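You operate a simulated robot arm through the tools that you are given. There is no shell and no other tool. Be economical: measure what you need, move in short steps, check, and stop when the job is done.

You are at the controls of a simulated two-armed robot. One attempt, no reset.

## Task
Coat pump A with oil for storage: 12.5 ml flask, quarter turn back; then 30.0 ml flask, quarter turn forward.
Fine: each flask goes on a valve seat of the oiling stand and stays there; turn the barring wheel by hand.

The check looks at the end state, three seconds after you hand in, the way a careful person would. Anything else that was tipped, shoved, dropped, spilled or broken makes it a failure.

## Robot
Two 7-joint arms with fingered hands on one trunk, on a base that drives. Base frame: it is fixed to the floor where the robot stands at the start and does not move with it; the origin is under the middle of the robot, x ahead of it, y to its left, z up. Readings come in mm, degrees, newtons and seconds.
The left shoulder is at the start at [141, 173, 999], the right one opposite. With the tool pointing down near the work surface each hand reaches from about 100 to 860 mm from the robot's upright axis, wherever it stands, measured 20 degrees to its own side. Places, roughly: barring wheel [600, -400, 700]. Payload 3.5 kg a hand.
Tool frame (each hand has its own): the origin (TCP) lies between the finger pads and is the grasp point; the fingertips stand 30 mm ahead of it; z points along the fingers, y is the line along which they close. Largest opening 104 mm; the body of the gripper starts 35 mm behind the TCP. The gripper is a hand of 3 fingers: y runs from the thumb to the fingers, the wrist lies at [-15, -104, -178] in the tool frame.
Orientation is told as [roll, pitch, yaw] about the base's x, y, z axes, in that order, counted from this pose: with the fingers straight down and the wrist toward the robot, the tool's x, y and z point along [0, 1, 0], [1, 0, 0] and [0, 0, -1] of the base frame.

## Interface
- The arms move only by the tool jog_arm. It takes "left_steps", "right_steps" or both (then of equal length, played together; a hand with none holds still); each is a list of rows, each a list of 6 numbers: the shift along the tool's x, y, z in mm, then the turn, a rotation vector about the tool's x, y, z in degrees. In form: [[tx, ty, tz, wx, wy, wz], ...]. A call has 1 to 20 rows; each row is the pose to reach, as a shift and turn from the pose commanded when the call began, along the tool's axes at that moment. A row lasts 0.2 s, in which the tool goes at most 50 mm and 8.6 degrees; a call with a longer step from one row to the next is refused whole. A pose out of reach is approached as far as the arm can. The call stops where the force on the tool passes 90 N (or 10 N more than at its start, if that is more) or the arm is blocked; 0.2 s more then pass. In this call time passes only in rows, and 0.2 s behind the last. It gives the time, the measured TCP pose, the force on the tool (base axes), the opening and the grip force at its end, in the units of the frame above (readings bear some noise), with the torque about the TCP (base axes, N m) and any sound that the robot's microphone picked up.
- Cameras (640 x 400 px; columns grow to the right, rows downward): "scene" is now at [251, -44.3, 1191.5]; the picture's right is [-0.48, -0.88, 0.00], its down [-0.32, 0.17, -0.93] and it looks along [0.82, -0.44, -0.36] (base axes); focal length 215 px, centre (320, 200). "left" rides on the left gripper at [-64, -94, -117] in its tool frame; the picture's right is [-0.72, -0.33, 0.61], its down [0.64, -0.65, 0.40] and it looks along [0.27, 0.68, 0.68] (tool axes); focal length 238 px, centre (320, 200). "right" rides on the right gripper at [64, -94, -117] in its tool frame; the picture's right is [-0.72, 0.33, -0.61], its down [-0.64, -0.65, 0.40] and it looks along [-0.27, 0.68, 0.68] (tool axes); focal length 238 px, centre (320, 200). There is no depth. A picture from a camera that has moved, and an enlarged one, comes with that camera's place and axes in the base frame and with its lens.
- get_image(camera): a new picture of that camera. It takes no simulated time.
- raise_lower(by): slides the trunk up (or, below 0, down) by that many mm; the arms and the scene camera ride with it, the base frame stays. It gives what a move gives, with no picture.
- drive_base(legs): drives the robot by 1 to 6 legs, each [ahead, left, turn to the left] in mm, mm and degrees, along the robot's own axes; the way and the turn of a leg run together, so that a leg with both is an arc; at most 1500 mm and 180 degrees a leg. The arms and the cameras ride along, it lands a little off, and it stops where it bumps. It gives what a move gives.
- finger_targets(index, middle, thumb_bend, thumb_turn, hand): sets how far each is bent, from 0 (flat) to 1 (curled in); at 0.3 the hand is open as for a grip, at 0.7 the pads meet at the TCP. One left out holds its place. A second passes; each finger stops where it meets its share of the squeeze, and holds until it gets a number again. It is the only way to open and close the hand. It gives what a move gives, with no picture; readings hold the bend of each and the force on the fingers (four entries, about 0 where the hand has none), thumb and palm. thumb_turn goes from beside the hand (0) to across from the fingers (1), as for a grip.
- head_to(pan, tilt): turns the head with the scene camera to pan (to the left, within 86 degrees either way) and tilt (down, from -29 to 69), counted from straight ahead of the robot. It gives what a move gives.
- zoom(camera, box): a new picture of the part [left, top, right, bottom] of that camera's present view, enlarged. It takes no simulated time.
- close_job(): hands the job in; it is judged then, once.

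Work in short steps. Places have to be worked out from the pictures, the camera data and where the tool is seen: move nearer, look again, correct. Check each grasp and each placing, and mend what went wrong. You have 120 turns and 88 pictures in all, those below and enlarged ones among them. Open the grippers and draw the arms clear of the work before you hand the job in, unless the task says otherwise; then end with one line.

The tools are called after "Request:" as a command line: name --argument value ..., lists and objects as JSON in quotes. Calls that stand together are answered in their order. jog_arm: Moves the arms, as the interface text tells. Its arguments: {"type":"object","properties":{"left_steps":{"type":"array","items":{"type":"array","items":{"type":"number"}}},"right_steps":{"type":"array","items":{"type":"array","items":{"type":"number"}}}},"required":[]} The other tools are called the same way: raise_lower (by) slides the trunk up or down; finger_targets (index, middle, thumb_bend, thumb_turn, hand) moves the fingers one by one; drive_base (legs) drives the base; head_to (pan, tilt) turns the head that bears the scene camera; get_image (camera) takes a picture; zoom (camera, box) takes an enlarged picture of a part of a camera's view; close_job () hands the job in.

At the start:

```text
t: 0.0
left_eef_pos: [525.3, -33.0, 1142.1]
left_tcp_rot: [0.0, -0.1, 0.0]
left_force: [-0.4, -0.4, 0.3]
left_wrist_torque: [0.0, -0.01, 0.02]
left_opening: 103.8
left_finger_force: 0.1
left_shape: jaw
left_bend: [0.3, 0.3, 0.3, 0.98]
left_finger forces: [0.0, 0.0, 0.0, 0.0, 0.1, 0.0]
right_eef_pos: [386.6, -374.2, 1092.8]
right_tcp_rot: [0.0, 0.0, 0.1]
right_force: [0.3, 0.3, 0.6]
right_wrist_torque: [0.01, -0.01, -0.01]
right_opening: 103.8
right_finger_force: 0.1
right_shape: jaw
right_bend: [0.3, 0.3, 0.3, 0.98]
right_finger forces: [0.0, 0.0, 0.0, 0.1, 0.0, 0.0]
trunk travel left (down, up): [-100.0, 654.0]
robot x, y, heading: [0.7, -0.6, -0.1]
head pan, tilt: [-28.4, 21.3]
```

scene: 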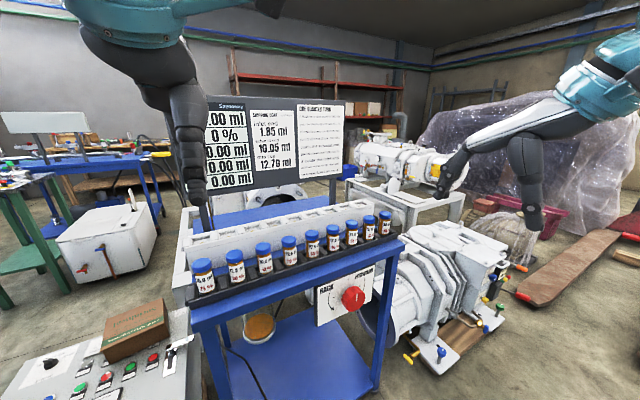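
right: 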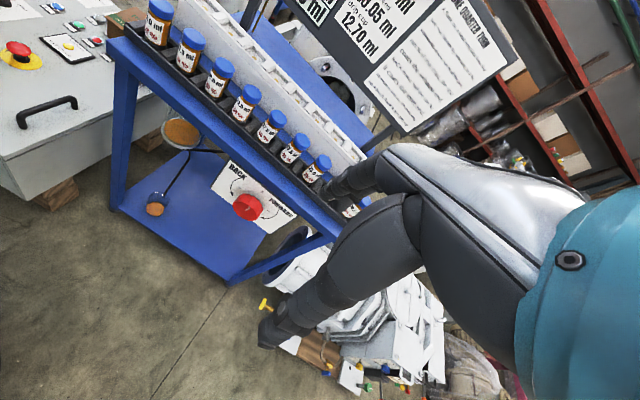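
left: 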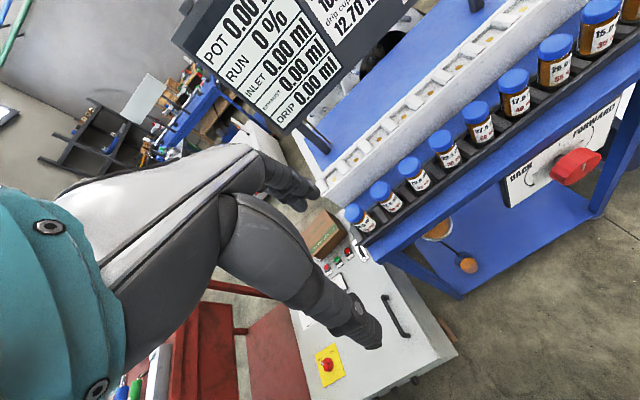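

The stand has a row of flasks, a seat block behind, a board with readings and a red barring wheel. I zoom on the board and the flasks to read them.

Request:
zoom --camera "scene" --box '[190, 90, 350, 190]'

Request:
zoom --camera "scene" --box '[170, 190, 410, 340]'

Request:
zoom --camera "right" --box '[350, 0, 510, 100]'

```text
4.00 times, centred on (270, 140) of scene
camera zoom: at [251.0, -44.3, 1191.5], right [-0.48, -0.88, 0.0], down [-0.32, 0.17, -0.93], along [0.82, -0.44, -0.36], focal length 859 px, centre (520, 440)
```

zoom: 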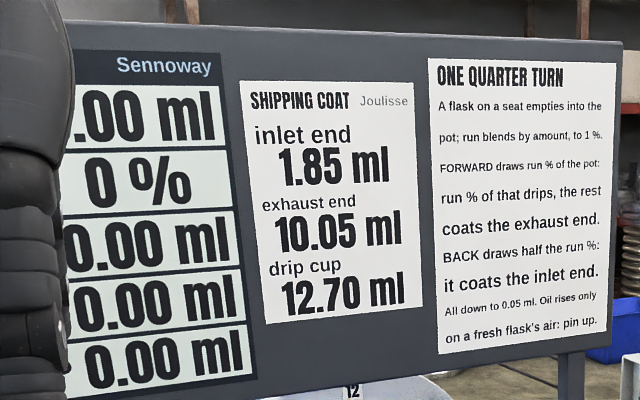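

```text
2.67 times, centred on (290, 265) of scene
camera zoom: at [251.0, -44.3, 1191.5], right [-0.48, -0.88, 0.0], down [-0.32, 0.17, -0.93], along [0.82, -0.44, -0.36], focal length 573 px, centre (400, 27)
```

zoom: 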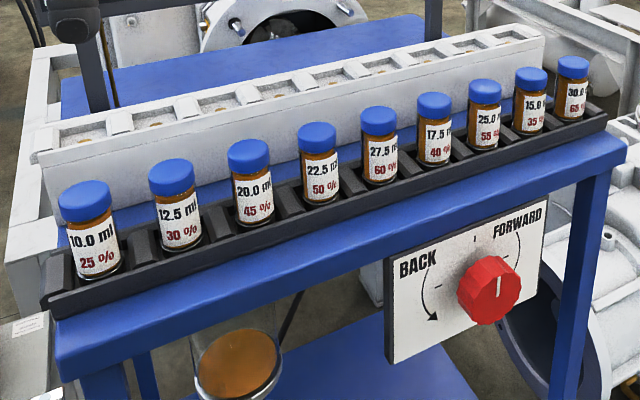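

```text
4.00 times, centred on (430, 50) of right
camera zoom: at [291.8, -311.9, 1210.3], right [0.33, -0.72, 0.61], down [-0.65, -0.64, -0.4], along [0.68, -0.27, -0.68], focal length 953 px, centre (-120, 800)
```

zoom: 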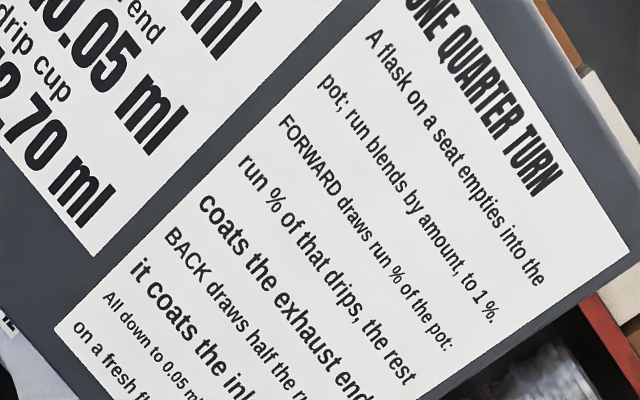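

Label arithmetic fits (12.5 ml/30 % back → 1.85; blend 56 % forward → 12.70 / 10.05). Now I look closer at the seats, the wheel plate and the surroundings.

Request:
zoom --camera "scene" --box '[180, 190, 300, 265]'

Request:
zoom --camera "left" --box '[310, 0, 640, 206]'

Request:
zoom --camera "scene" --box '[290, 190, 410, 265]'

Request:
zoom --camera "scene" --box '[0, 250, 240, 400]'

```text
5.33 times, centred on (240, 228) of scene
camera zoom: at [251.0, -44.3, 1191.5], right [-0.48, -0.88, 0.0], down [-0.32, 0.17, -0.93], along [0.82, -0.44, -0.36], focal length 1146 px, centre (747, 53)
```

zoom: 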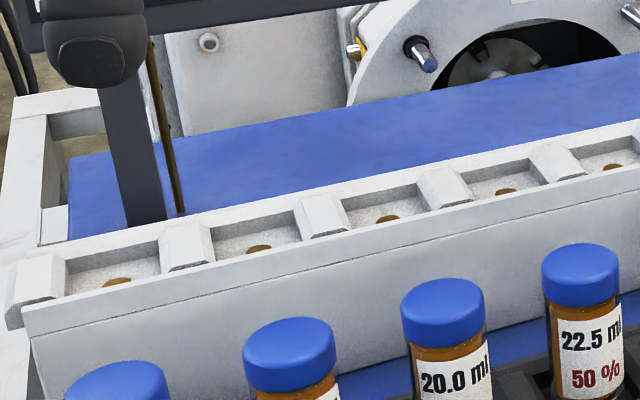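

```text
1.94 times, centred on (475, 103) of left
camera zoom: at [433.6, -96.8, 1259.4], right [-0.33, -0.72, -0.61], down [-0.65, 0.64, -0.4], along [0.68, 0.27, -0.68], focal length 462 px, centre (19, 388)
```

zoom: 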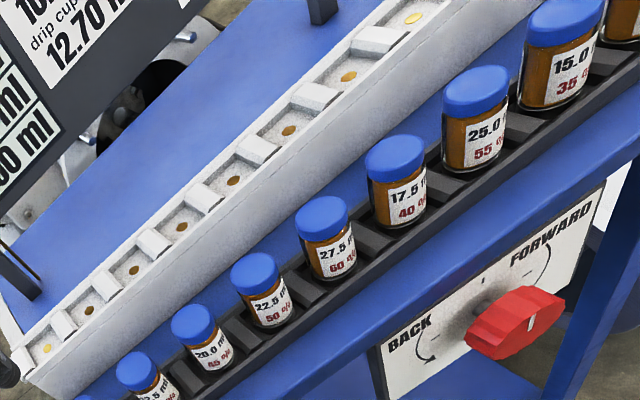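

```text
5.33 times, centred on (350, 228) of scene
camera zoom: at [251.0, -44.3, 1191.5], right [-0.48, -0.88, 0.0], down [-0.32, 0.17, -0.93], along [0.82, -0.44, -0.36], focal length 1146 px, centre (160, 53)
```

zoom: 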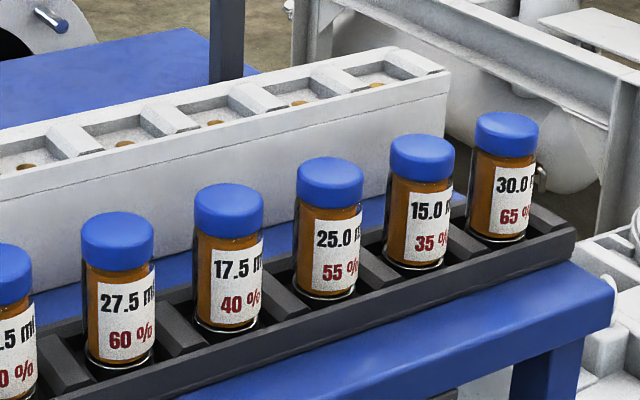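

```text
2.67 times, centred on (120, 325) of scene
camera zoom: at [251.0, -44.3, 1191.5], right [-0.48, -0.88, 0.0], down [-0.32, 0.17, -0.93], along [0.82, -0.44, -0.36], focal length 573 px, centre (853, -133)
```

zoom: 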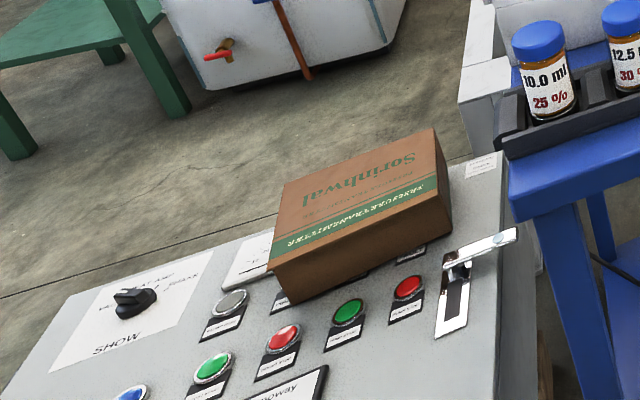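

I look around with the head: the control desk on the left and then higher views of the seats.

Request:
head_to --pan 20 --tilt 45

Request:
get_image --camera "scene"

```text
t: 1.2
left_eef_pos: [526.9, -33.4, 1141.9]
left_tcp_rot: [0.0, 0.0, 0.0]
left_force: [-0.8, 0.0, -1.2]
left_wrist_torque: [-0.01, 0.01, 0.0]
left_opening: 103.8
left_finger_force: 0.0
left_shape: jaw
left_bend: [0.3, 0.3, 0.3, 0.98]
left_finger forces: [0.1, 0.0, 0.0, 0.0, 0.0, 0.0]
right_eef_pos: [386.3, -373.8, 1093.3]
right_tcp_rot: [0.1, 0.0, 0.0]
right_force: [0.1, 0.5, -1.0]
right_wrist_torque: [0.0, 0.01, 0.0]
right_opening: 103.6
right_finger_force: 0.0
right_shape: jaw
right_bend: [0.3, 0.3, 0.3, 0.98]
right_finger forces: [0.1, 0.1, 0.1, 0.0, 0.0, 0.0]
trunk travel left (down, up): [-100.0, 654.0]
robot x, y, heading: [0.3, -1.5, 0.0]
head pan, tilt: [20.0, 45.0]
```

```text
77 pictures are left
camera scene: at [245.7, 27.6, 1155.0], right [0.34, -0.94, 0.0], down [-0.66, -0.24, -0.71], along [0.66, 0.24, -0.71], focal length 215 px, centre (320, 200)
```

scene: 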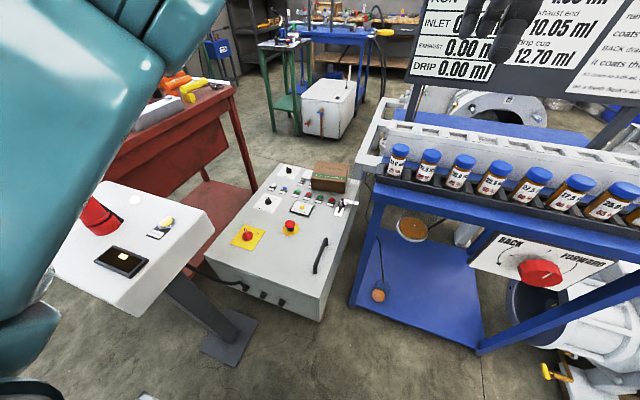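

Flasks appear to be at x≈748, 12.5 ml at y≈-70, 30.0 ml at y≈-572, cap tops z≈868. I raise the trunk to see the seats' pins from above.

Request:
raise_lower --by 250

Request:
head_to --pan -20 --tilt 40

Request:
get_image --camera "scene"

```text
t: 3.7
left_eef_pos: [525.8, -33.0, 1391.3]
left_tcp_rot: [0.1, 0.0, 0.1]
left_force: [0.5, -0.2, 0.4]
left_wrist_torque: [0.0, -0.01, -0.02]
left_opening: 103.5
left_finger_force: 0.0
left_shape: jaw
left_bend: [0.3, 0.3, 0.3, 0.98]
left_finger forces: [0.0, 0.0, 0.0, 0.1, 0.0, 0.1]
right_eef_pos: [387.6, -373.4, 1343.5]
right_tcp_rot: [0.0, 0.0, 0.0]
right_force: [0.1, -0.6, 0.2]
right_wrist_torque: [0.02, -0.01, -0.02]
right_opening: 103.6
right_finger_force: 0.0
right_shape: jaw
right_bend: [0.3, 0.3, 0.3, 0.98]
right_finger forces: [0.0, 0.0, 0.0, 0.1, 0.1, 0.2]
trunk travel left (down, up): [-350.0, 404.0]
robot x, y, heading: [-2.5, -0.2, -0.1]
head pan, tilt: [20.0, 45.0]
```

```text
t: 4.8
left_eef_pos: [525.9, -32.1, 1391.5]
left_tcp_rot: [-0.1, 0.0, 0.0]
left_force: [-0.4, 0.0, 0.6]
left_wrist_torque: [-0.01, 0.02, -0.01]
left_opening: 103.9
left_finger_force: 0.0
left_shape: jaw
left_bend: [0.3, 0.3, 0.3, 0.98]
left_finger forces: [0.0, 0.0, 0.0, 0.1, 0.0, 0.0]
right_eef_pos: [386.8, -373.8, 1343.8]
right_tcp_rot: [0.0, 0.0, 0.0]
right_force: [0.3, 0.0, 0.2]
right_wrist_torque: [0.01, -0.02, 0.0]
right_opening: 103.9
right_finger_force: 0.1
right_shape: jaw
right_bend: [0.3, 0.3, 0.3, 0.98]
right_finger forces: [0.1, 0.0, 0.1, 0.1, 0.0, 0.1]
trunk travel left (down, up): [-350.0, 404.0]
robot x, y, heading: [0.2, -1.3, 0.2]
head pan, tilt: [-20.0, 40.0]
```

```text
76 pictures are left
camera scene: at [134.0, -29.1, 1420.5], right [-0.34, -0.94, 0.0], down [-0.6, 0.22, -0.77], along [0.72, -0.26, -0.64], focal length 215 px, centre (320, 200)
```

scene: 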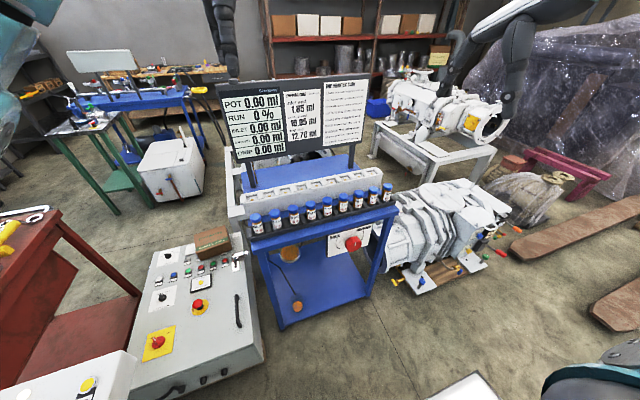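

The view is clear now; I zoom on the seats row in two halves.

Request:
zoom --camera "scene" --box '[232, 165, 312, 215]'

Request:
zoom --camera "scene" --box '[304, 160, 400, 220]'

Request:
zoom --camera "scene" --box '[220, 75, 380, 175]'

```text
8.00 times, centred on (272, 190) of scene
camera zoom: at [134.0, -29.1, 1420.5], right [-0.34, -0.94, 0.0], down [-0.6, 0.22, -0.77], along [0.72, -0.26, -0.64], focal length 1718 px, centre (704, 280)
```

zoom: 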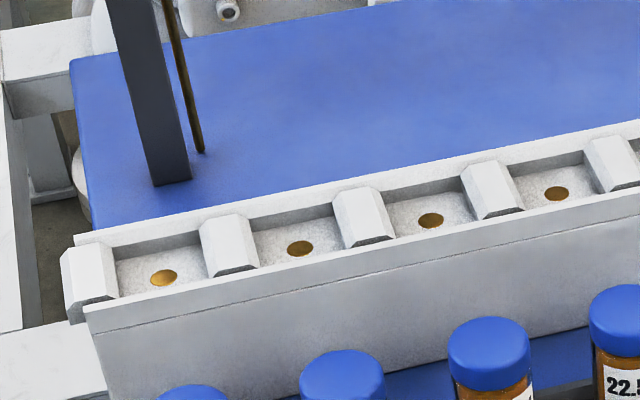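

```text
6.67 times, centred on (352, 190) of scene
camera zoom: at [134.0, -29.1, 1420.5], right [-0.34, -0.94, 0.0], down [-0.6, 0.22, -0.77], along [0.72, -0.26, -0.64], focal length 1432 px, centre (107, 267)
```

zoom: 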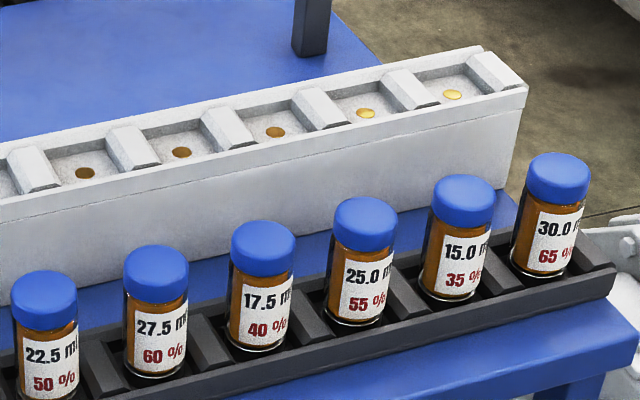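

```text
4.00 times, centred on (300, 125) of scene
camera zoom: at [134.0, -29.1, 1420.5], right [-0.34, -0.94, 0.0], down [-0.6, 0.22, -0.77], along [0.72, -0.26, -0.64], focal length 859 px, centre (400, 500)
```

zoom: 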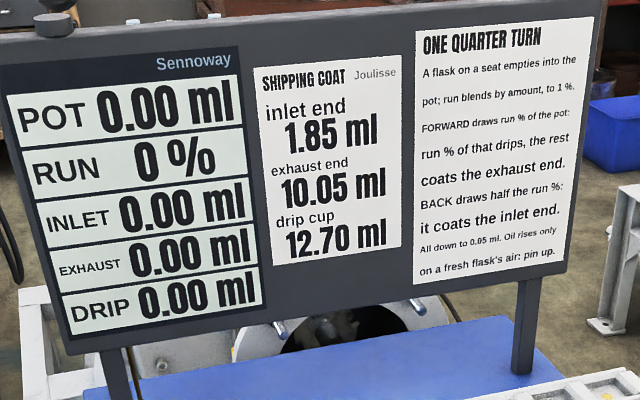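

Seats 1, 8 and 9 look brighter than the rest; I zoom in hard to see which pins stand up.

Request:
zoom --camera "scene" --box '[240, 185, 280, 210]'

Request:
zoom --camera "scene" --box '[340, 165, 380, 190]'

Request:
zoom --camera "scene" --box '[290, 175, 330, 200]'

```text
16.00 times, centred on (260, 198) of scene
camera zoom: at [134.0, -29.1, 1420.5], right [-0.34, -0.94, 0.0], down [-0.6, 0.22, -0.77], along [0.72, -0.26, -0.64], focal length 3437 px, centre (1280, 240)
```

zoom: 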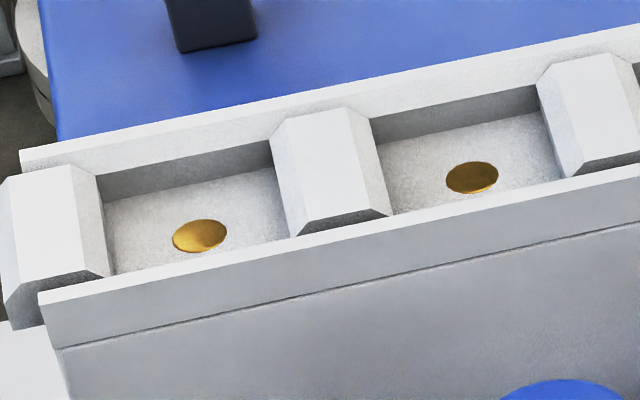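

```text
16.00 times, centred on (360, 178) of scene
camera zoom: at [134.0, -29.1, 1420.5], right [-0.34, -0.94, 0.0], down [-0.6, 0.22, -0.77], along [0.72, -0.26, -0.64], focal length 3437 px, centre (-320, 560)
```

zoom: 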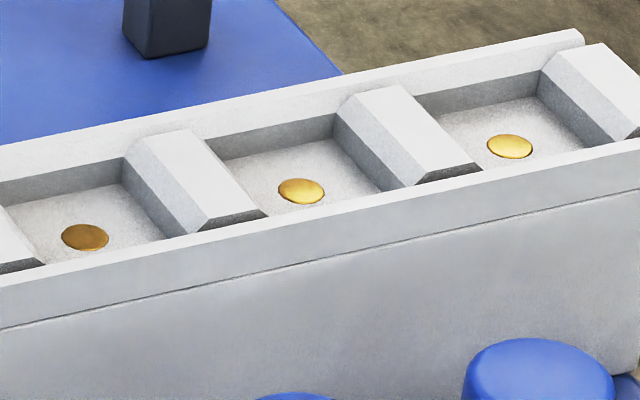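

```text
16.00 times, centred on (310, 188) of scene
camera zoom: at [134.0, -29.1, 1420.5], right [-0.34, -0.94, 0.0], down [-0.6, 0.22, -0.77], along [0.72, -0.26, -0.64], focal length 3437 px, centre (480, 400)
```

zoom: 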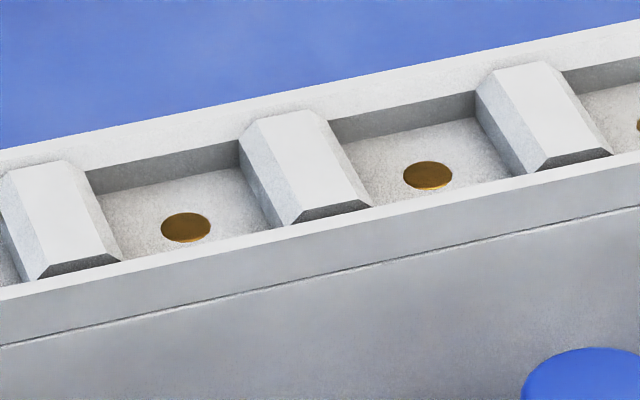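

All pins are flush and look the same, only lighting differs; a small knob on top of the board may be the "pin". I look closely at it and at the barring wheel.

Request:
zoom --camera "scene" --box '[320, 215, 400, 265]'

Request:
zoom --camera "scene" --box '[222, 65, 302, 115]'

Request:
get_image --camera "right"

```text
8.00 times, centred on (360, 240) of scene
camera zoom: at [134.0, -29.1, 1420.5], right [-0.34, -0.94, 0.0], down [-0.6, 0.22, -0.77], along [0.72, -0.26, -0.64], focal length 1718 px, centre (0, -120)
```

zoom: 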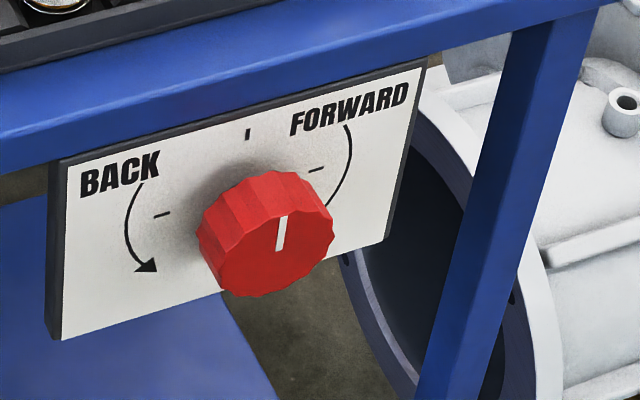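

```text
8.00 times, centred on (262, 90) of scene
camera zoom: at [134.0, -29.1, 1420.5], right [-0.34, -0.94, 0.0], down [-0.6, 0.22, -0.77], along [0.72, -0.26, -0.64], focal length 1718 px, centre (784, 1080)
```

zoom: 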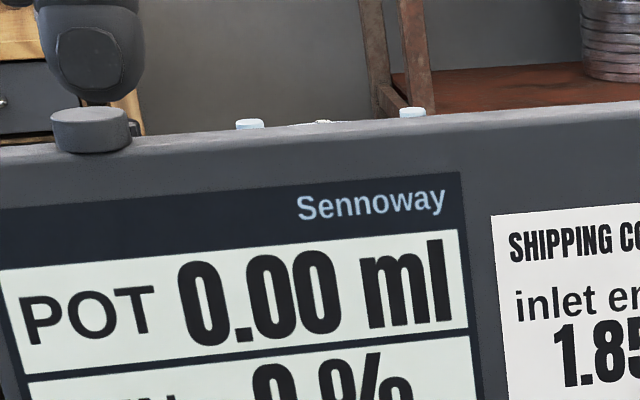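

```text
67 pictures are left
camera right: at [291.8, -311.9, 1460.3], right [0.33, -0.72, 0.61], down [-0.65, -0.64, -0.4], along [0.68, -0.27, -0.68], focal length 238 px, centre (320, 200)
```

right: 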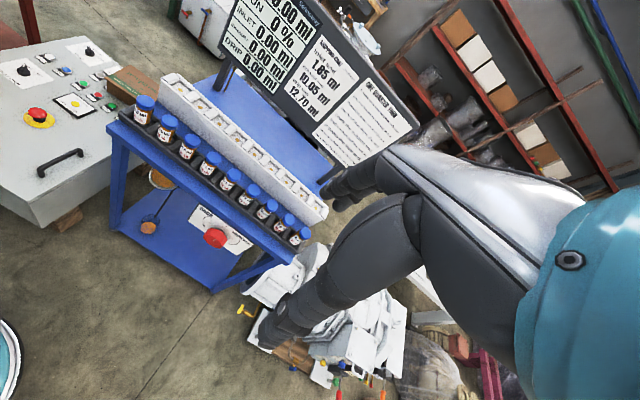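

I estimate seats at x≈841, y from 1 to -538 (pitch 67), z≈875; wheel face at (622,-359,696). I want to drive right to stand centred on the stand, so I check the floor in front of the base first.

Request:
head_to --pan -30 --tilt 69

Request:
get_image --camera "scene"

```text
t: 5.7
left_eef_pos: [526.8, -33.3, 1392.3]
left_tcp_rot: [0.0, -0.1, -0.1]
left_force: [0.0, 0.5, 0.4]
left_wrist_torque: [0.01, 0.04, 0.0]
left_opening: 103.6
left_finger_force: 0.0
left_shape: jaw
left_bend: [0.3, 0.3, 0.3, 0.98]
left_finger forces: [0.0, 0.0, 0.0, 0.0, 0.0, 0.1]
right_eef_pos: [386.2, -374.0, 1343.2]
right_tcp_rot: [0.1, 0.0, 0.0]
right_force: [0.1, 0.9, 0.0]
right_wrist_torque: [0.02, 0.0, -0.02]
right_opening: 103.7
right_finger_force: 0.0
right_shape: jaw
right_bend: [0.3, 0.3, 0.3, 0.98]
right_finger forces: [0.0, 0.0, 0.0, 0.0, 0.0, 0.0]
trunk travel left (down, up): [-350.0, 404.0]
robot x, y, heading: [0.5, 0.4, 0.1]
head pan, tilt: [-30.0, 68.8]
```

```text
66 pictures are left
camera scene: at [102.6, -28.1, 1384.5], right [-0.5, -0.87, 0.0], down [-0.81, 0.47, -0.36], along [0.31, -0.18, -0.93], focal length 215 px, centre (320, 200)
```

scene: 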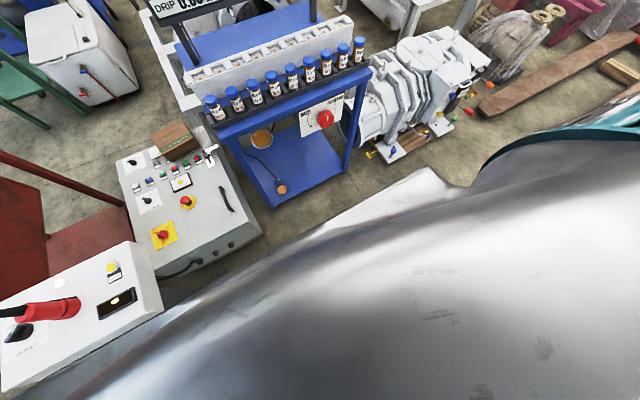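

The floor to the right is clear. I drive right 310 mm to be centred on the stand, and a bit ahead.

Request:
drive_base --legs '[[0, -310, 0], [80, 0, 0]]'

Request:
head_to --pan 0 --tilt 50

Request:
get_image --camera "scene"

Request:
get_image --camera "left"

```text
t: 8.5
left_eef_pos: [609.3, -348.7, 1392.0]
left_tcp_rot: [0.0, 0.0, -0.2]
left_force: [0.3, 0.9, -0.4]
left_wrist_torque: [0.0, 0.03, 0.0]
left_opening: 103.5
left_finger_force: 0.2
left_shape: jaw
left_bend: [0.3, 0.3, 0.3, 0.98]
left_finger forces: [0.0, 0.0, 0.0, 0.1, 0.1, 0.0]
right_eef_pos: [468.6, -691.3, 1342.5]
right_tcp_rot: [-0.1, 0.0, -0.2]
right_force: [0.0, 0.2, -0.3]
right_wrist_torque: [0.02, 0.03, 0.01]
right_opening: 103.7
right_finger_force: 0.1
right_shape: jaw
right_bend: [0.3, 0.3, 0.3, 0.98]
right_finger forces: [0.1, 0.0, 0.0, 0.0, 0.1, 0.1]
trunk travel left (down, up): [-350.0, 404.0]
robot x, y, heading: [78.1, -312.3, -0.1]
head pan, tilt: [-30.0, 68.8]
```

```text
t: 9.5
left_eef_pos: [607.5, -349.8, 1390.0]
left_tcp_rot: [0.0, -0.1, -0.3]
left_force: [-0.4, -0.5, 0.2]
left_wrist_torque: [0.0, 0.0, -0.01]
left_opening: 103.5
left_finger_force: 0.0
left_shape: jaw
left_bend: [0.3, 0.3, 0.3, 0.98]
left_finger forces: [0.1, 0.0, 0.0, 0.0, 0.0, 0.1]
right_eef_pos: [467.5, -690.4, 1343.2]
right_tcp_rot: [0.0, 0.0, -0.2]
right_force: [0.0, 0.6, -0.7]
right_wrist_torque: [-0.02, 0.0, 0.01]
right_opening: 103.9
right_finger_force: 0.1
right_shape: jaw
right_bend: [0.3, 0.3, 0.3, 0.98]
right_finger forces: [0.0, 0.1, 0.1, 0.0, 0.1, 0.0]
trunk travel left (down, up): [-350.0, 404.0]
robot x, y, heading: [85.0, -311.5, -0.2]
head pan, tilt: [0.0, 50.0]
```

```text
65 pictures are left
camera scene: at [212.9, -315.2, 1406.3], right [0.0, -1.0, 0.0], down [-0.77, 0.0, -0.64], along [0.64, 0.0, -0.77], focal length 215 px, centre (320, 200)
```

scene: 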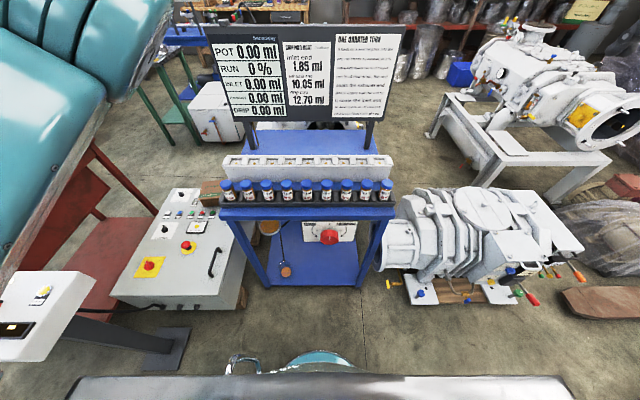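

```text
64 pictures are left
camera left: at [515.0, -412.9, 1509.4], right [-0.33, -0.72, -0.61], down [-0.65, 0.64, -0.4], along [0.68, 0.27, -0.68], focal length 238 px, centre (320, 200)
```

left: 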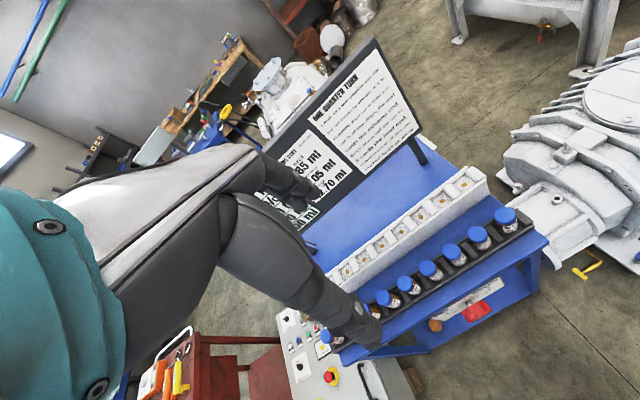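

Good central stance. I zoom to refine the flask and seat positions.

Request:
zoom --camera "scene" --box '[210, 140, 402, 260]'

```text
3.33 times, centred on (306, 200) of scene
camera zoom: at [212.9, -315.2, 1406.3], right [0.0, -1.0, 0.0], down [-0.77, 0.0, -0.64], along [0.64, 0.0, -0.77], focal length 716 px, centre (367, 200)
```

zoom: 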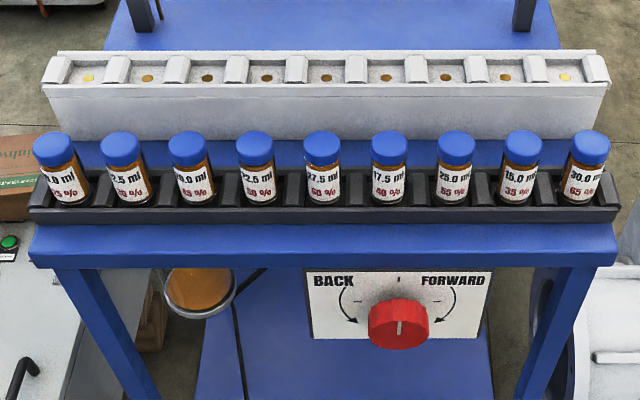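

Refined: 12.5 ml at about (735,-60), 30 ml at (735,-549), cap tops z≈870, wheel face about (618,-356,696). I lower the trunk and bring the left hand above the 12.5 ml flask.

Request:
raise_lower --by -200

Request:
jog_arm --left_steps '[[48, 20, 15, 0, 0, 0], [96, 35, 30, 0, 0, 0], [144, 45, 45, 0, 0, 0], [192, 55, 60, 0, 0, 0], [240, 60, 75, 0, 0, 0], [280, 70, 95, 0, 0, 0], [288, 75, 130, 0, 0, 0], [288, 75, 170, 0, 0, 0]]'

Request:
get_image --camera "left"

Request:
get_image --camera "scene"

```text
t: 11.6
left_eef_pos: [607.0, -349.1, 1192.0]
left_tcp_rot: [0.1, -0.2, -0.2]
left_force: [-0.1, 0.2, -0.4]
left_wrist_torque: [-0.02, -0.03, -0.01]
left_opening: 103.4
left_finger_force: 0.1
left_shape: jaw
left_bend: [0.3, 0.3, 0.3, 0.98]
left_finger forces: [0.0, 0.0, 0.0, 0.0, 0.1, 0.0]
right_eef_pos: [466.1, -689.2, 1143.4]
right_tcp_rot: [0.0, -0.1, -0.2]
right_force: [0.5, -0.1, -0.6]
right_wrist_torque: [-0.01, 0.03, 0.02]
right_opening: 103.7
right_finger_force: 0.0
right_shape: jaw
right_bend: [0.3, 0.3, 0.3, 0.98]
right_finger forces: [0.1, 0.0, 0.1, 0.0, 0.0, 0.0]
trunk travel left (down, up): [-150.0, 604.0]
robot x, y, heading: [79.7, -315.4, -0.1]
head pan, tilt: [0.0, 50.0]
```

```text
refused: row 1 steps farther than a row can; nothing moved
```

```text
62 pictures are left
camera left: at [513.9, -412.8, 1310.0], right [-0.33, -0.72, -0.61], down [-0.65, 0.64, -0.4], along [0.69, 0.27, -0.68], focal length 238 px, centre (320, 200)
```

left: 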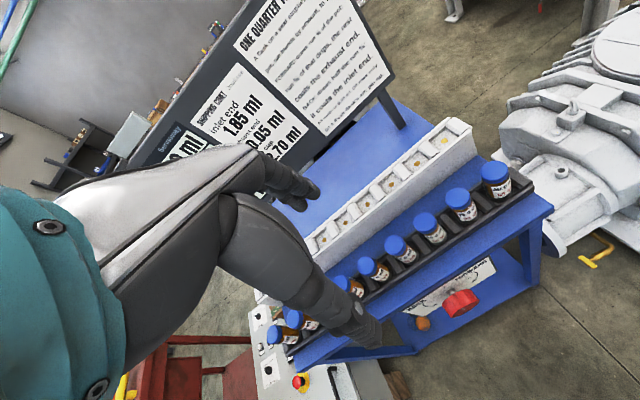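

```text
61 pictures are left
camera scene: at [298.9, -315.3, 1201.1], right [0.0, -1.0, 0.0], down [-0.77, 0.0, -0.64], along [0.64, 0.0, -0.77], focal length 215 px, centre (320, 200)
```

scene: 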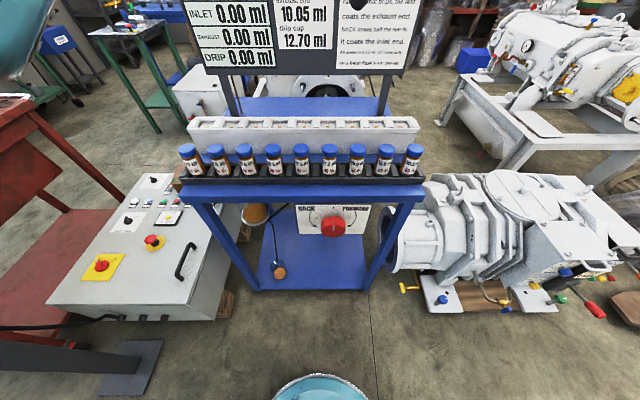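

The steps were slightly too long; I redo the approach with shorter ones toward (725,-60,980).

Request:
jog_arm --left_steps '[[38, 10, 15, 0, 0, 0], [76, 20, 30, 0, 0, 0], [114, 30, 45, 0, 0, 0], [152, 40, 60, 0, 0, 0], [190, 50, 75, 0, 0, 0], [228, 60, 90, 0, 0, 0], [262, 70, 110, 0, 0, 0], [289, 80, 135, 0, 0, 0], [289, 100, 165, 0, 0, 0], [289, 110, 195, 0, 0, 0], [289, 118, 212, 0, 0, 0]]'

Request:
get_image --camera "left"

Request:
get_image --camera "scene"

```text
t: 14.0
left_eef_pos: [729.3, -59.9, 978.5]
left_tcp_rot: [0.1, -0.1, -0.1]
left_force: [0.5, -0.1, -0.4]
left_wrist_torque: [-0.03, 0.01, 0.0]
left_opening: 103.8
left_finger_force: 0.1
left_shape: jaw
left_bend: [0.3, 0.3, 0.3, 0.98]
left_finger forces: [0.0, 0.0, 0.0, 0.0, 0.0, 0.1]
right_eef_pos: [466.9, -690.6, 1142.8]
right_tcp_rot: [0.0, -0.1, -0.2]
right_force: [0.7, -0.8, -0.4]
right_wrist_torque: [-0.01, -0.01, 0.02]
right_opening: 103.5
right_finger_force: 0.0
right_shape: jaw
right_bend: [0.3, 0.3, 0.3, 0.98]
right_finger forces: [0.0, 0.0, 0.0, 0.0, 0.0, 0.0]
trunk travel left (down, up): [-150.0, 604.0]
robot x, y, heading: [80.0, -313.1, -0.1]
head pan, tilt: [0.0, 50.0]
```

```text
60 pictures are left
camera left: at [635.5, -123.2, 1096.7], right [-0.33, -0.72, -0.61], down [-0.65, 0.64, -0.4], along [0.69, 0.27, -0.68], focal length 238 px, centre (320, 200)
```

left: 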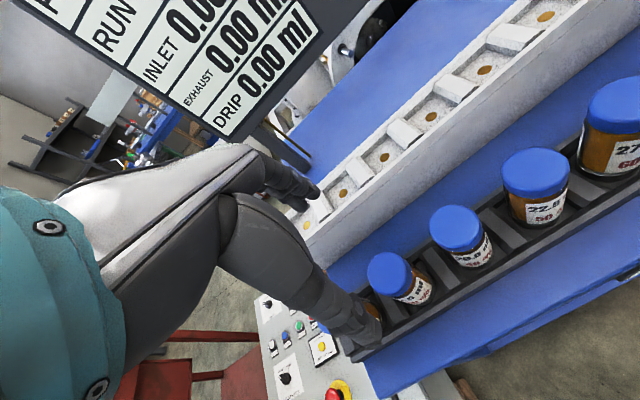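

```text
59 pictures are left
camera scene: at [299.6, -315.4, 1200.9], right [0.0, -1.0, 0.0], down [-0.77, 0.0, -0.64], along [0.64, 0.0, -0.77], focal length 215 px, centre (320, 200)
```

scene: 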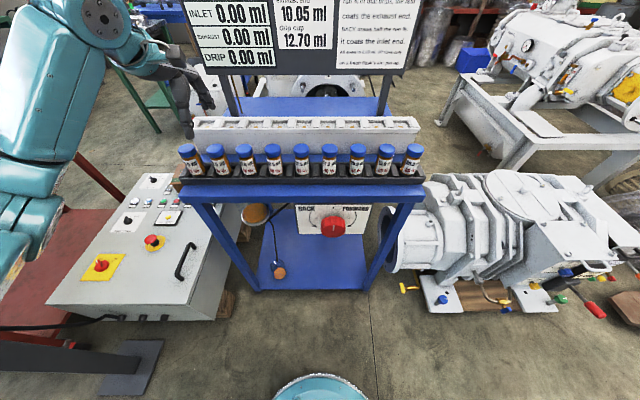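

Several views agree on the 12.5 flask near (727,-67), cap top z≈880. I pre-close the fingers to a ~65 mm opening so the far fingers clear the seat block, align and come down to z≈925.

Request:
finger_targets --hand "left" --index 0.44 --middle 0.44 --thumb_bend 0.44

Request:
jog_arm --left_steps '[[-7, -2, 30, 0, 0, 0], [-7, -2, 48, 0, 0, 0]]'

Request:
get_image --camera "left"

Request:
zoom --camera "scene" --box '[160, 80, 320, 180]'

```text
t: 15.0
left_eef_pos: [727.2, -59.9, 979.3]
left_tcp_rot: [0.0, 0.1, -0.2]
left_force: [-0.1, -0.1, -0.1]
left_wrist_torque: [0.01, 0.03, 0.04]
left_opening: 68.6
left_finger_force: 0.1
left_shape: fingers
left_bend: [0.44, 0.44, 0.44, 0.98]
left_finger forces: [0.0, 0.1, 0.0, 0.0, 0.0, 0.0]
right_eef_pos: [466.8, -689.7, 1143.5]
right_tcp_rot: [0.1, 0.0, -0.1]
right_force: [-0.1, -1.0, 1.3]
right_wrist_torque: [0.02, 0.02, -0.02]
right_opening: 103.7
right_finger_force: 0.1
right_shape: jaw
right_bend: [0.3, 0.3, 0.3, 0.98]
right_finger forces: [0.1, 0.1, 0.1, 0.0, 0.1, 0.0]
trunk travel left (down, up): [-150.0, 604.0]
robot x, y, heading: [80.8, -312.4, -0.2]
head pan, tilt: [0.0, 50.0]
```

```text
t: 15.6
left_eef_pos: [724.0, -66.1, 930.0]
left_tcp_rot: [0.0, -0.1, -0.2]
left_force: [-0.2, -0.1, 0.6]
left_wrist_torque: [0.0, 0.01, -0.02]
left_opening: 68.1
left_finger_force: 0.0
left_shape: fingers
left_bend: [0.44, 0.44, 0.44, 0.98]
left_finger forces: [0.1, 0.0, 0.1, 0.1, 0.0, 0.1]
right_eef_pos: [467.5, -690.4, 1143.0]
right_tcp_rot: [0.0, 0.0, -0.2]
right_force: [0.4, 0.0, 1.3]
right_wrist_torque: [0.0, 0.0, 0.04]
right_opening: 103.7
right_finger_force: 0.1
right_shape: jaw
right_bend: [0.3, 0.3, 0.3, 0.98]
right_finger forces: [0.1, 0.0, 0.0, 0.0, 0.0, 0.0]
trunk travel left (down, up): [-150.0, 604.0]
robot x, y, heading: [79.1, -310.4, -0.2]
head pan, tilt: [0.0, 50.0]
```

```text
58 pictures are left
camera left: at [631.8, -129.1, 1047.9], right [-0.33, -0.72, -0.61], down [-0.65, 0.64, -0.4], along [0.68, 0.27, -0.68], focal length 238 px, centre (320, 200)
```

left: 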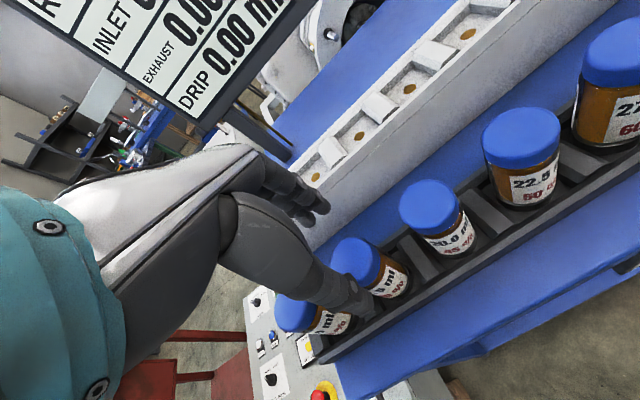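

```text
4.00 times, centred on (240, 130) of scene
camera zoom: at [299.5, -315.3, 1200.9], right [0.0, -1.0, 0.0], down [-0.77, 0.0, -0.64], along [0.64, 0.0, -0.77], focal length 859 px, centre (640, 480)
```

zoom: 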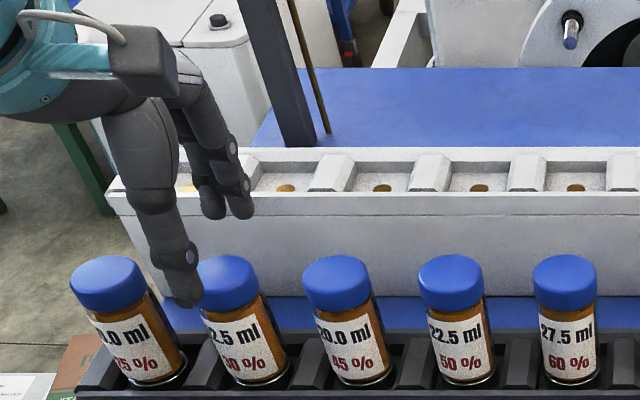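

The flask's cap lies right beneath the TCP. I descend straight to z≈862.

Request:
jog_arm --left_steps '[[0, 1, 25, 0, 0, 0], [0, 1, 45, 0, 0, 0], [0, 1, 58, 0, 0, 0], [0, 1, 68, 0, 0, 0]]'

Request:
get_image --camera "left"

Request:
zoom --camera "scene" --box '[160, 80, 320, 180]'

```text
t: 16.6
left_eef_pos: [725.1, -67.4, 862.2]
left_tcp_rot: [0.0, -0.1, -0.1]
left_force: [0.7, -0.1, 0.2]
left_wrist_torque: [0.0, 0.02, 0.01]
left_opening: 68.3
left_finger_force: 0.1
left_shape: fingers
left_bend: [0.44, 0.44, 0.44, 0.98]
left_finger forces: [0.1, 0.0, 0.0, 0.0, 0.0, 0.1]
right_eef_pos: [467.3, -690.2, 1143.9]
right_tcp_rot: [0.0, 0.0, -0.1]
right_force: [-0.3, 0.5, -0.7]
right_wrist_torque: [0.0, 0.02, 0.02]
right_opening: 103.6
right_finger_force: 0.0
right_shape: jaw
right_bend: [0.3, 0.3, 0.3, 0.98]
right_finger forces: [0.0, 0.0, 0.0, 0.0, 0.1, 0.1]
trunk travel left (down, up): [-150.0, 604.0]
robot x, y, heading: [81.1, -316.2, -0.2]
head pan, tilt: [0.0, 50.0]
```

```text
56 pictures are left
camera left: at [632.0, -130.9, 980.2], right [-0.33, -0.72, -0.61], down [-0.65, 0.64, -0.4], along [0.69, 0.27, -0.68], focal length 238 px, centre (320, 200)
```

left: 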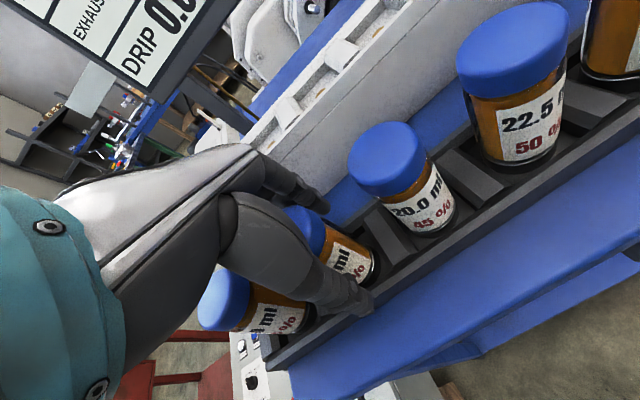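

```text
4.00 times, centred on (240, 130) of scene
camera zoom: at [299.5, -315.4, 1200.9], right [0.0, -1.0, 0.0], down [-0.77, 0.0, -0.64], along [0.64, 0.0, -0.77], focal length 859 px, centre (640, 480)
```

zoom: 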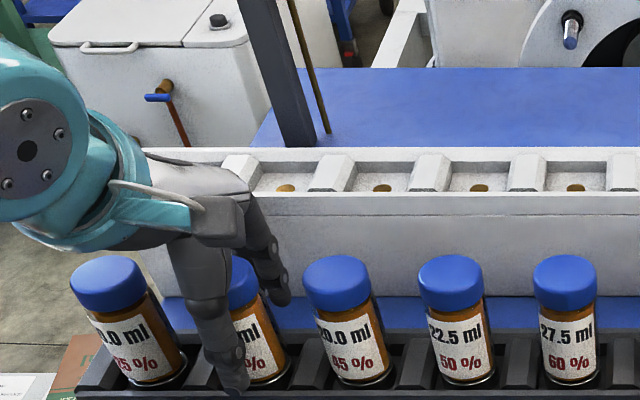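

The fingers straddle the 12.5 ml flask without contact. I close the hand.

Request:
finger_targets --hand "left" --index 0.7 --middle 0.7 --thumb_bend 0.7

Request:
jog_arm --left_steps '[[0, 0, -15, 0, 0, 0], [0, 0, -30, 0, 0, 0]]'

Request:
zoom --camera "scene" --box '[160, 80, 320, 180]'

```text
t: 17.6
left_eef_pos: [724.5, -68.4, 862.3]
left_tcp_rot: [0.0, 0.1, -0.3]
left_force: [-0.2, 0.0, 0.2]
left_wrist_torque: [0.02, -0.01, 0.01]
left_opening: 30.8
left_finger_force: 12.6
left_shape: fingers
left_bend: [0.6, 0.65, 0.58, 0.96]
left_finger forces: [7.0, 5.5, 0.2, 0.1, 12.8, 0.0]
right_eef_pos: [467.5, -690.6, 1143.5]
right_tcp_rot: [0.1, 0.0, -0.2]
right_force: [-0.8, 0.5, 0.5]
right_wrist_torque: [0.01, 0.0, 0.02]
right_opening: 103.7
right_finger_force: 0.1
right_shape: jaw
right_bend: [0.3, 0.3, 0.3, 0.98]
right_finger forces: [0.0, 0.0, 0.0, 0.1, 0.0, 0.0]
trunk travel left (down, up): [-150.0, 604.0]
robot x, y, heading: [83.4, -310.6, -0.2]
head pan, tilt: [0.0, 50.0]
```

```text
t: 18.2
left_eef_pos: [725.0, -69.1, 892.6]
left_tcp_rot: [0.1, 0.0, -0.2]
left_force: [0.7, -0.6, -0.9]
left_wrist_torque: [0.04, -0.01, 0.02]
left_opening: 30.8
left_finger_force: 12.9
left_shape: fingers
left_bend: [0.6, 0.65, 0.58, 0.96]
left_finger forces: [6.9, 5.4, 0.0, 0.0, 12.8, 0.1]
right_eef_pos: [466.7, -690.0, 1142.7]
right_tcp_rot: [0.0, 0.0, -0.1]
right_force: [0.8, -0.7, -0.4]
right_wrist_torque: [-0.01, 0.01, 0.02]
right_opening: 103.6
right_finger_force: 0.1
right_shape: jaw
right_bend: [0.3, 0.3, 0.3, 0.98]
right_finger forces: [0.1, 0.1, 0.1, 0.0, 0.0, 0.0]
trunk travel left (down, up): [-150.0, 604.0]
robot x, y, heading: [77.4, -315.3, 0.0]
head pan, tilt: [0.0, 50.0]
```

```text
4.00 times, centred on (240, 130) of scene
camera zoom: at [299.5, -315.4, 1200.9], right [0.0, -1.0, 0.0], down [-0.77, 0.0, -0.64], along [0.64, 0.0, -0.77], focal length 859 px, centre (640, 480)
```

zoom: 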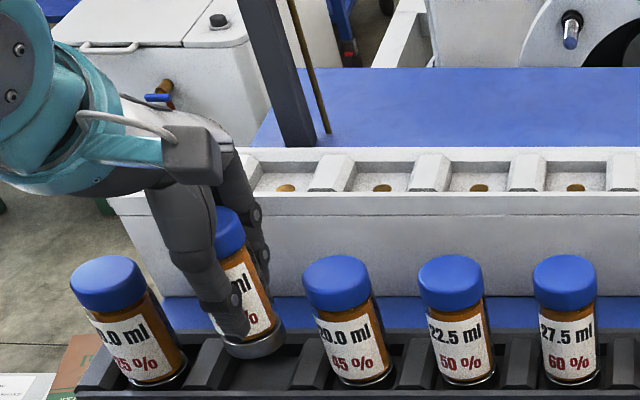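

The flask is lifted and held. I raise it to TCP z≈985 and move it over seat 2, about (838,-68).

Request:
jog_arm --left_steps '[[0, 0, -40, 0, 0, 0], [0, 0, -80, 0, 0, 0], [0, 15, -97, 0, 0, 0], [0, 50, -97, 0, 0, 0], [0, 85, -97, 0, 0, 0], [0, 113, -97, 0, 0, 0]]'

Request:
get_image --camera "left"

Request:
zoom --camera "scene" --box '[160, 50, 320, 150]'

```text
t: 19.6
left_eef_pos: [837.2, -67.0, 991.1]
left_tcp_rot: [0.1, 0.0, -0.3]
left_force: [-0.3, -0.3, -1.4]
left_wrist_torque: [0.0, -0.03, 0.02]
left_opening: 30.8
left_finger_force: 12.4
left_shape: fingers
left_bend: [0.61, 0.65, 0.58, 0.96]
left_finger forces: [6.9, 5.6, 0.1, 0.0, 12.6, 0.0]
right_eef_pos: [466.8, -691.4, 1143.1]
right_tcp_rot: [0.0, -0.1, -0.1]
right_force: [-0.6, -0.5, 0.6]
right_wrist_torque: [0.0, -0.04, -0.02]
right_opening: 103.7
right_finger_force: 0.1
right_shape: jaw
right_bend: [0.3, 0.3, 0.3, 0.98]
right_finger forces: [0.1, 0.0, 0.1, 0.1, 0.0, 0.0]
trunk travel left (down, up): [-150.0, 604.0]
robot x, y, heading: [86.4, -316.8, -0.1]
head pan, tilt: [0.0, 50.0]
```

```text
53 pictures are left
camera left: at [744.2, -129.9, 1109.5], right [-0.33, -0.72, -0.61], down [-0.65, 0.64, -0.4], along [0.68, 0.27, -0.68], focal length 238 px, centre (320, 200)
```

left: 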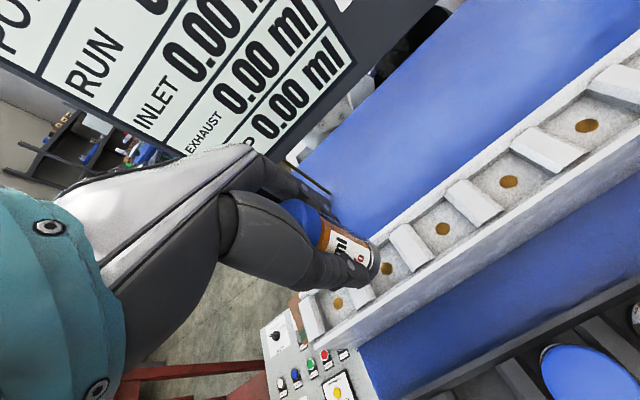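

```text
4.00 times, centred on (240, 100) of scene
camera zoom: at [299.6, -315.6, 1200.8], right [0.0, -1.0, 0.0], down [-0.77, 0.0, -0.64], along [0.64, 0.0, -0.77], focal length 859 px, centre (640, 600)
```

zoom: 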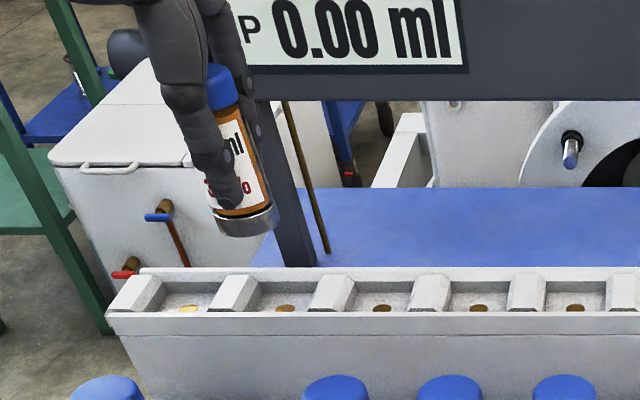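

Flask is over seat 2 nearly; the views suggest a correction of a few mm toward -y and +x. I shift, lower to just above the dividers and look again.

Request:
jog_arm --left_steps '[[-3, 2, 15, 0, 0, 0], [-3, 2, 28, 0, 0, 0]]'

Request:
zoom --camera "left" --box '[290, 190, 450, 290]'

Request:
zoom --camera "scene" --box '[180, 80, 260, 130]'

```text
t: 20.2
left_eef_pos: [839.5, -71.0, 964.4]
left_tcp_rot: [0.0, 0.0, -0.2]
left_force: [-0.3, -0.2, -1.0]
left_wrist_torque: [0.02, 0.0, 0.0]
left_opening: 30.7
left_finger_force: 12.3
left_shape: fingers
left_bend: [0.61, 0.65, 0.58, 0.96]
left_finger forces: [6.7, 5.4, 0.0, 0.0, 12.6, 0.1]
right_eef_pos: [467.9, -690.7, 1144.0]
right_tcp_rot: [0.0, 0.0, -0.2]
right_force: [-0.4, 0.4, 0.3]
right_wrist_torque: [-0.01, -0.01, -0.01]
right_opening: 103.7
right_finger_force: 0.0
right_shape: jaw
right_bend: [0.3, 0.3, 0.3, 0.98]
right_finger forces: [0.1, 0.0, 0.0, 0.1, 0.1, 0.0]
trunk travel left (down, up): [-150.0, 604.0]
robot x, y, heading: [84.6, -314.7, -0.3]
head pan, tilt: [0.0, 50.0]
```

```text
4.00 times, centred on (370, 240) of left
camera zoom: at [747.6, -133.8, 1081.7], right [-0.33, -0.72, -0.61], down [-0.65, 0.64, -0.4], along [0.68, 0.27, -0.68], focal length 953 px, centre (120, 40)
```

zoom: 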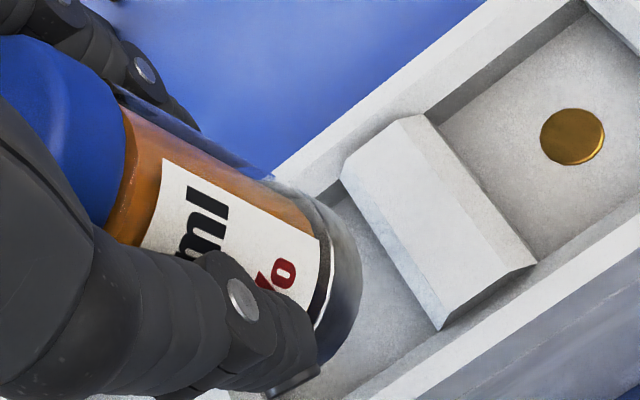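

```text
8.00 times, centred on (220, 105) of scene
camera zoom: at [299.6, -315.3, 1200.8], right [0.0, -1.0, 0.0], down [-0.77, 0.0, -0.64], along [0.64, 0.0, -0.77], focal length 1718 px, centre (1120, 960)
```

zoom: 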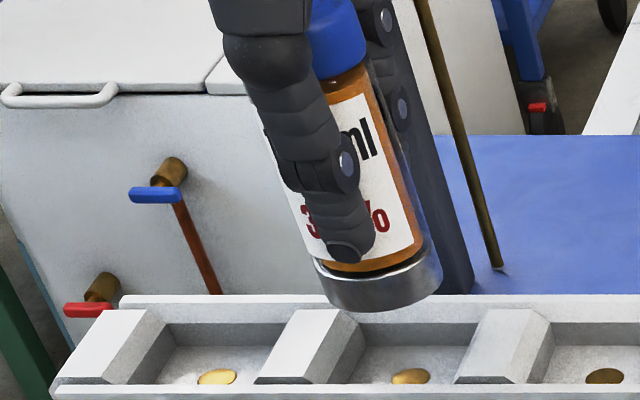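

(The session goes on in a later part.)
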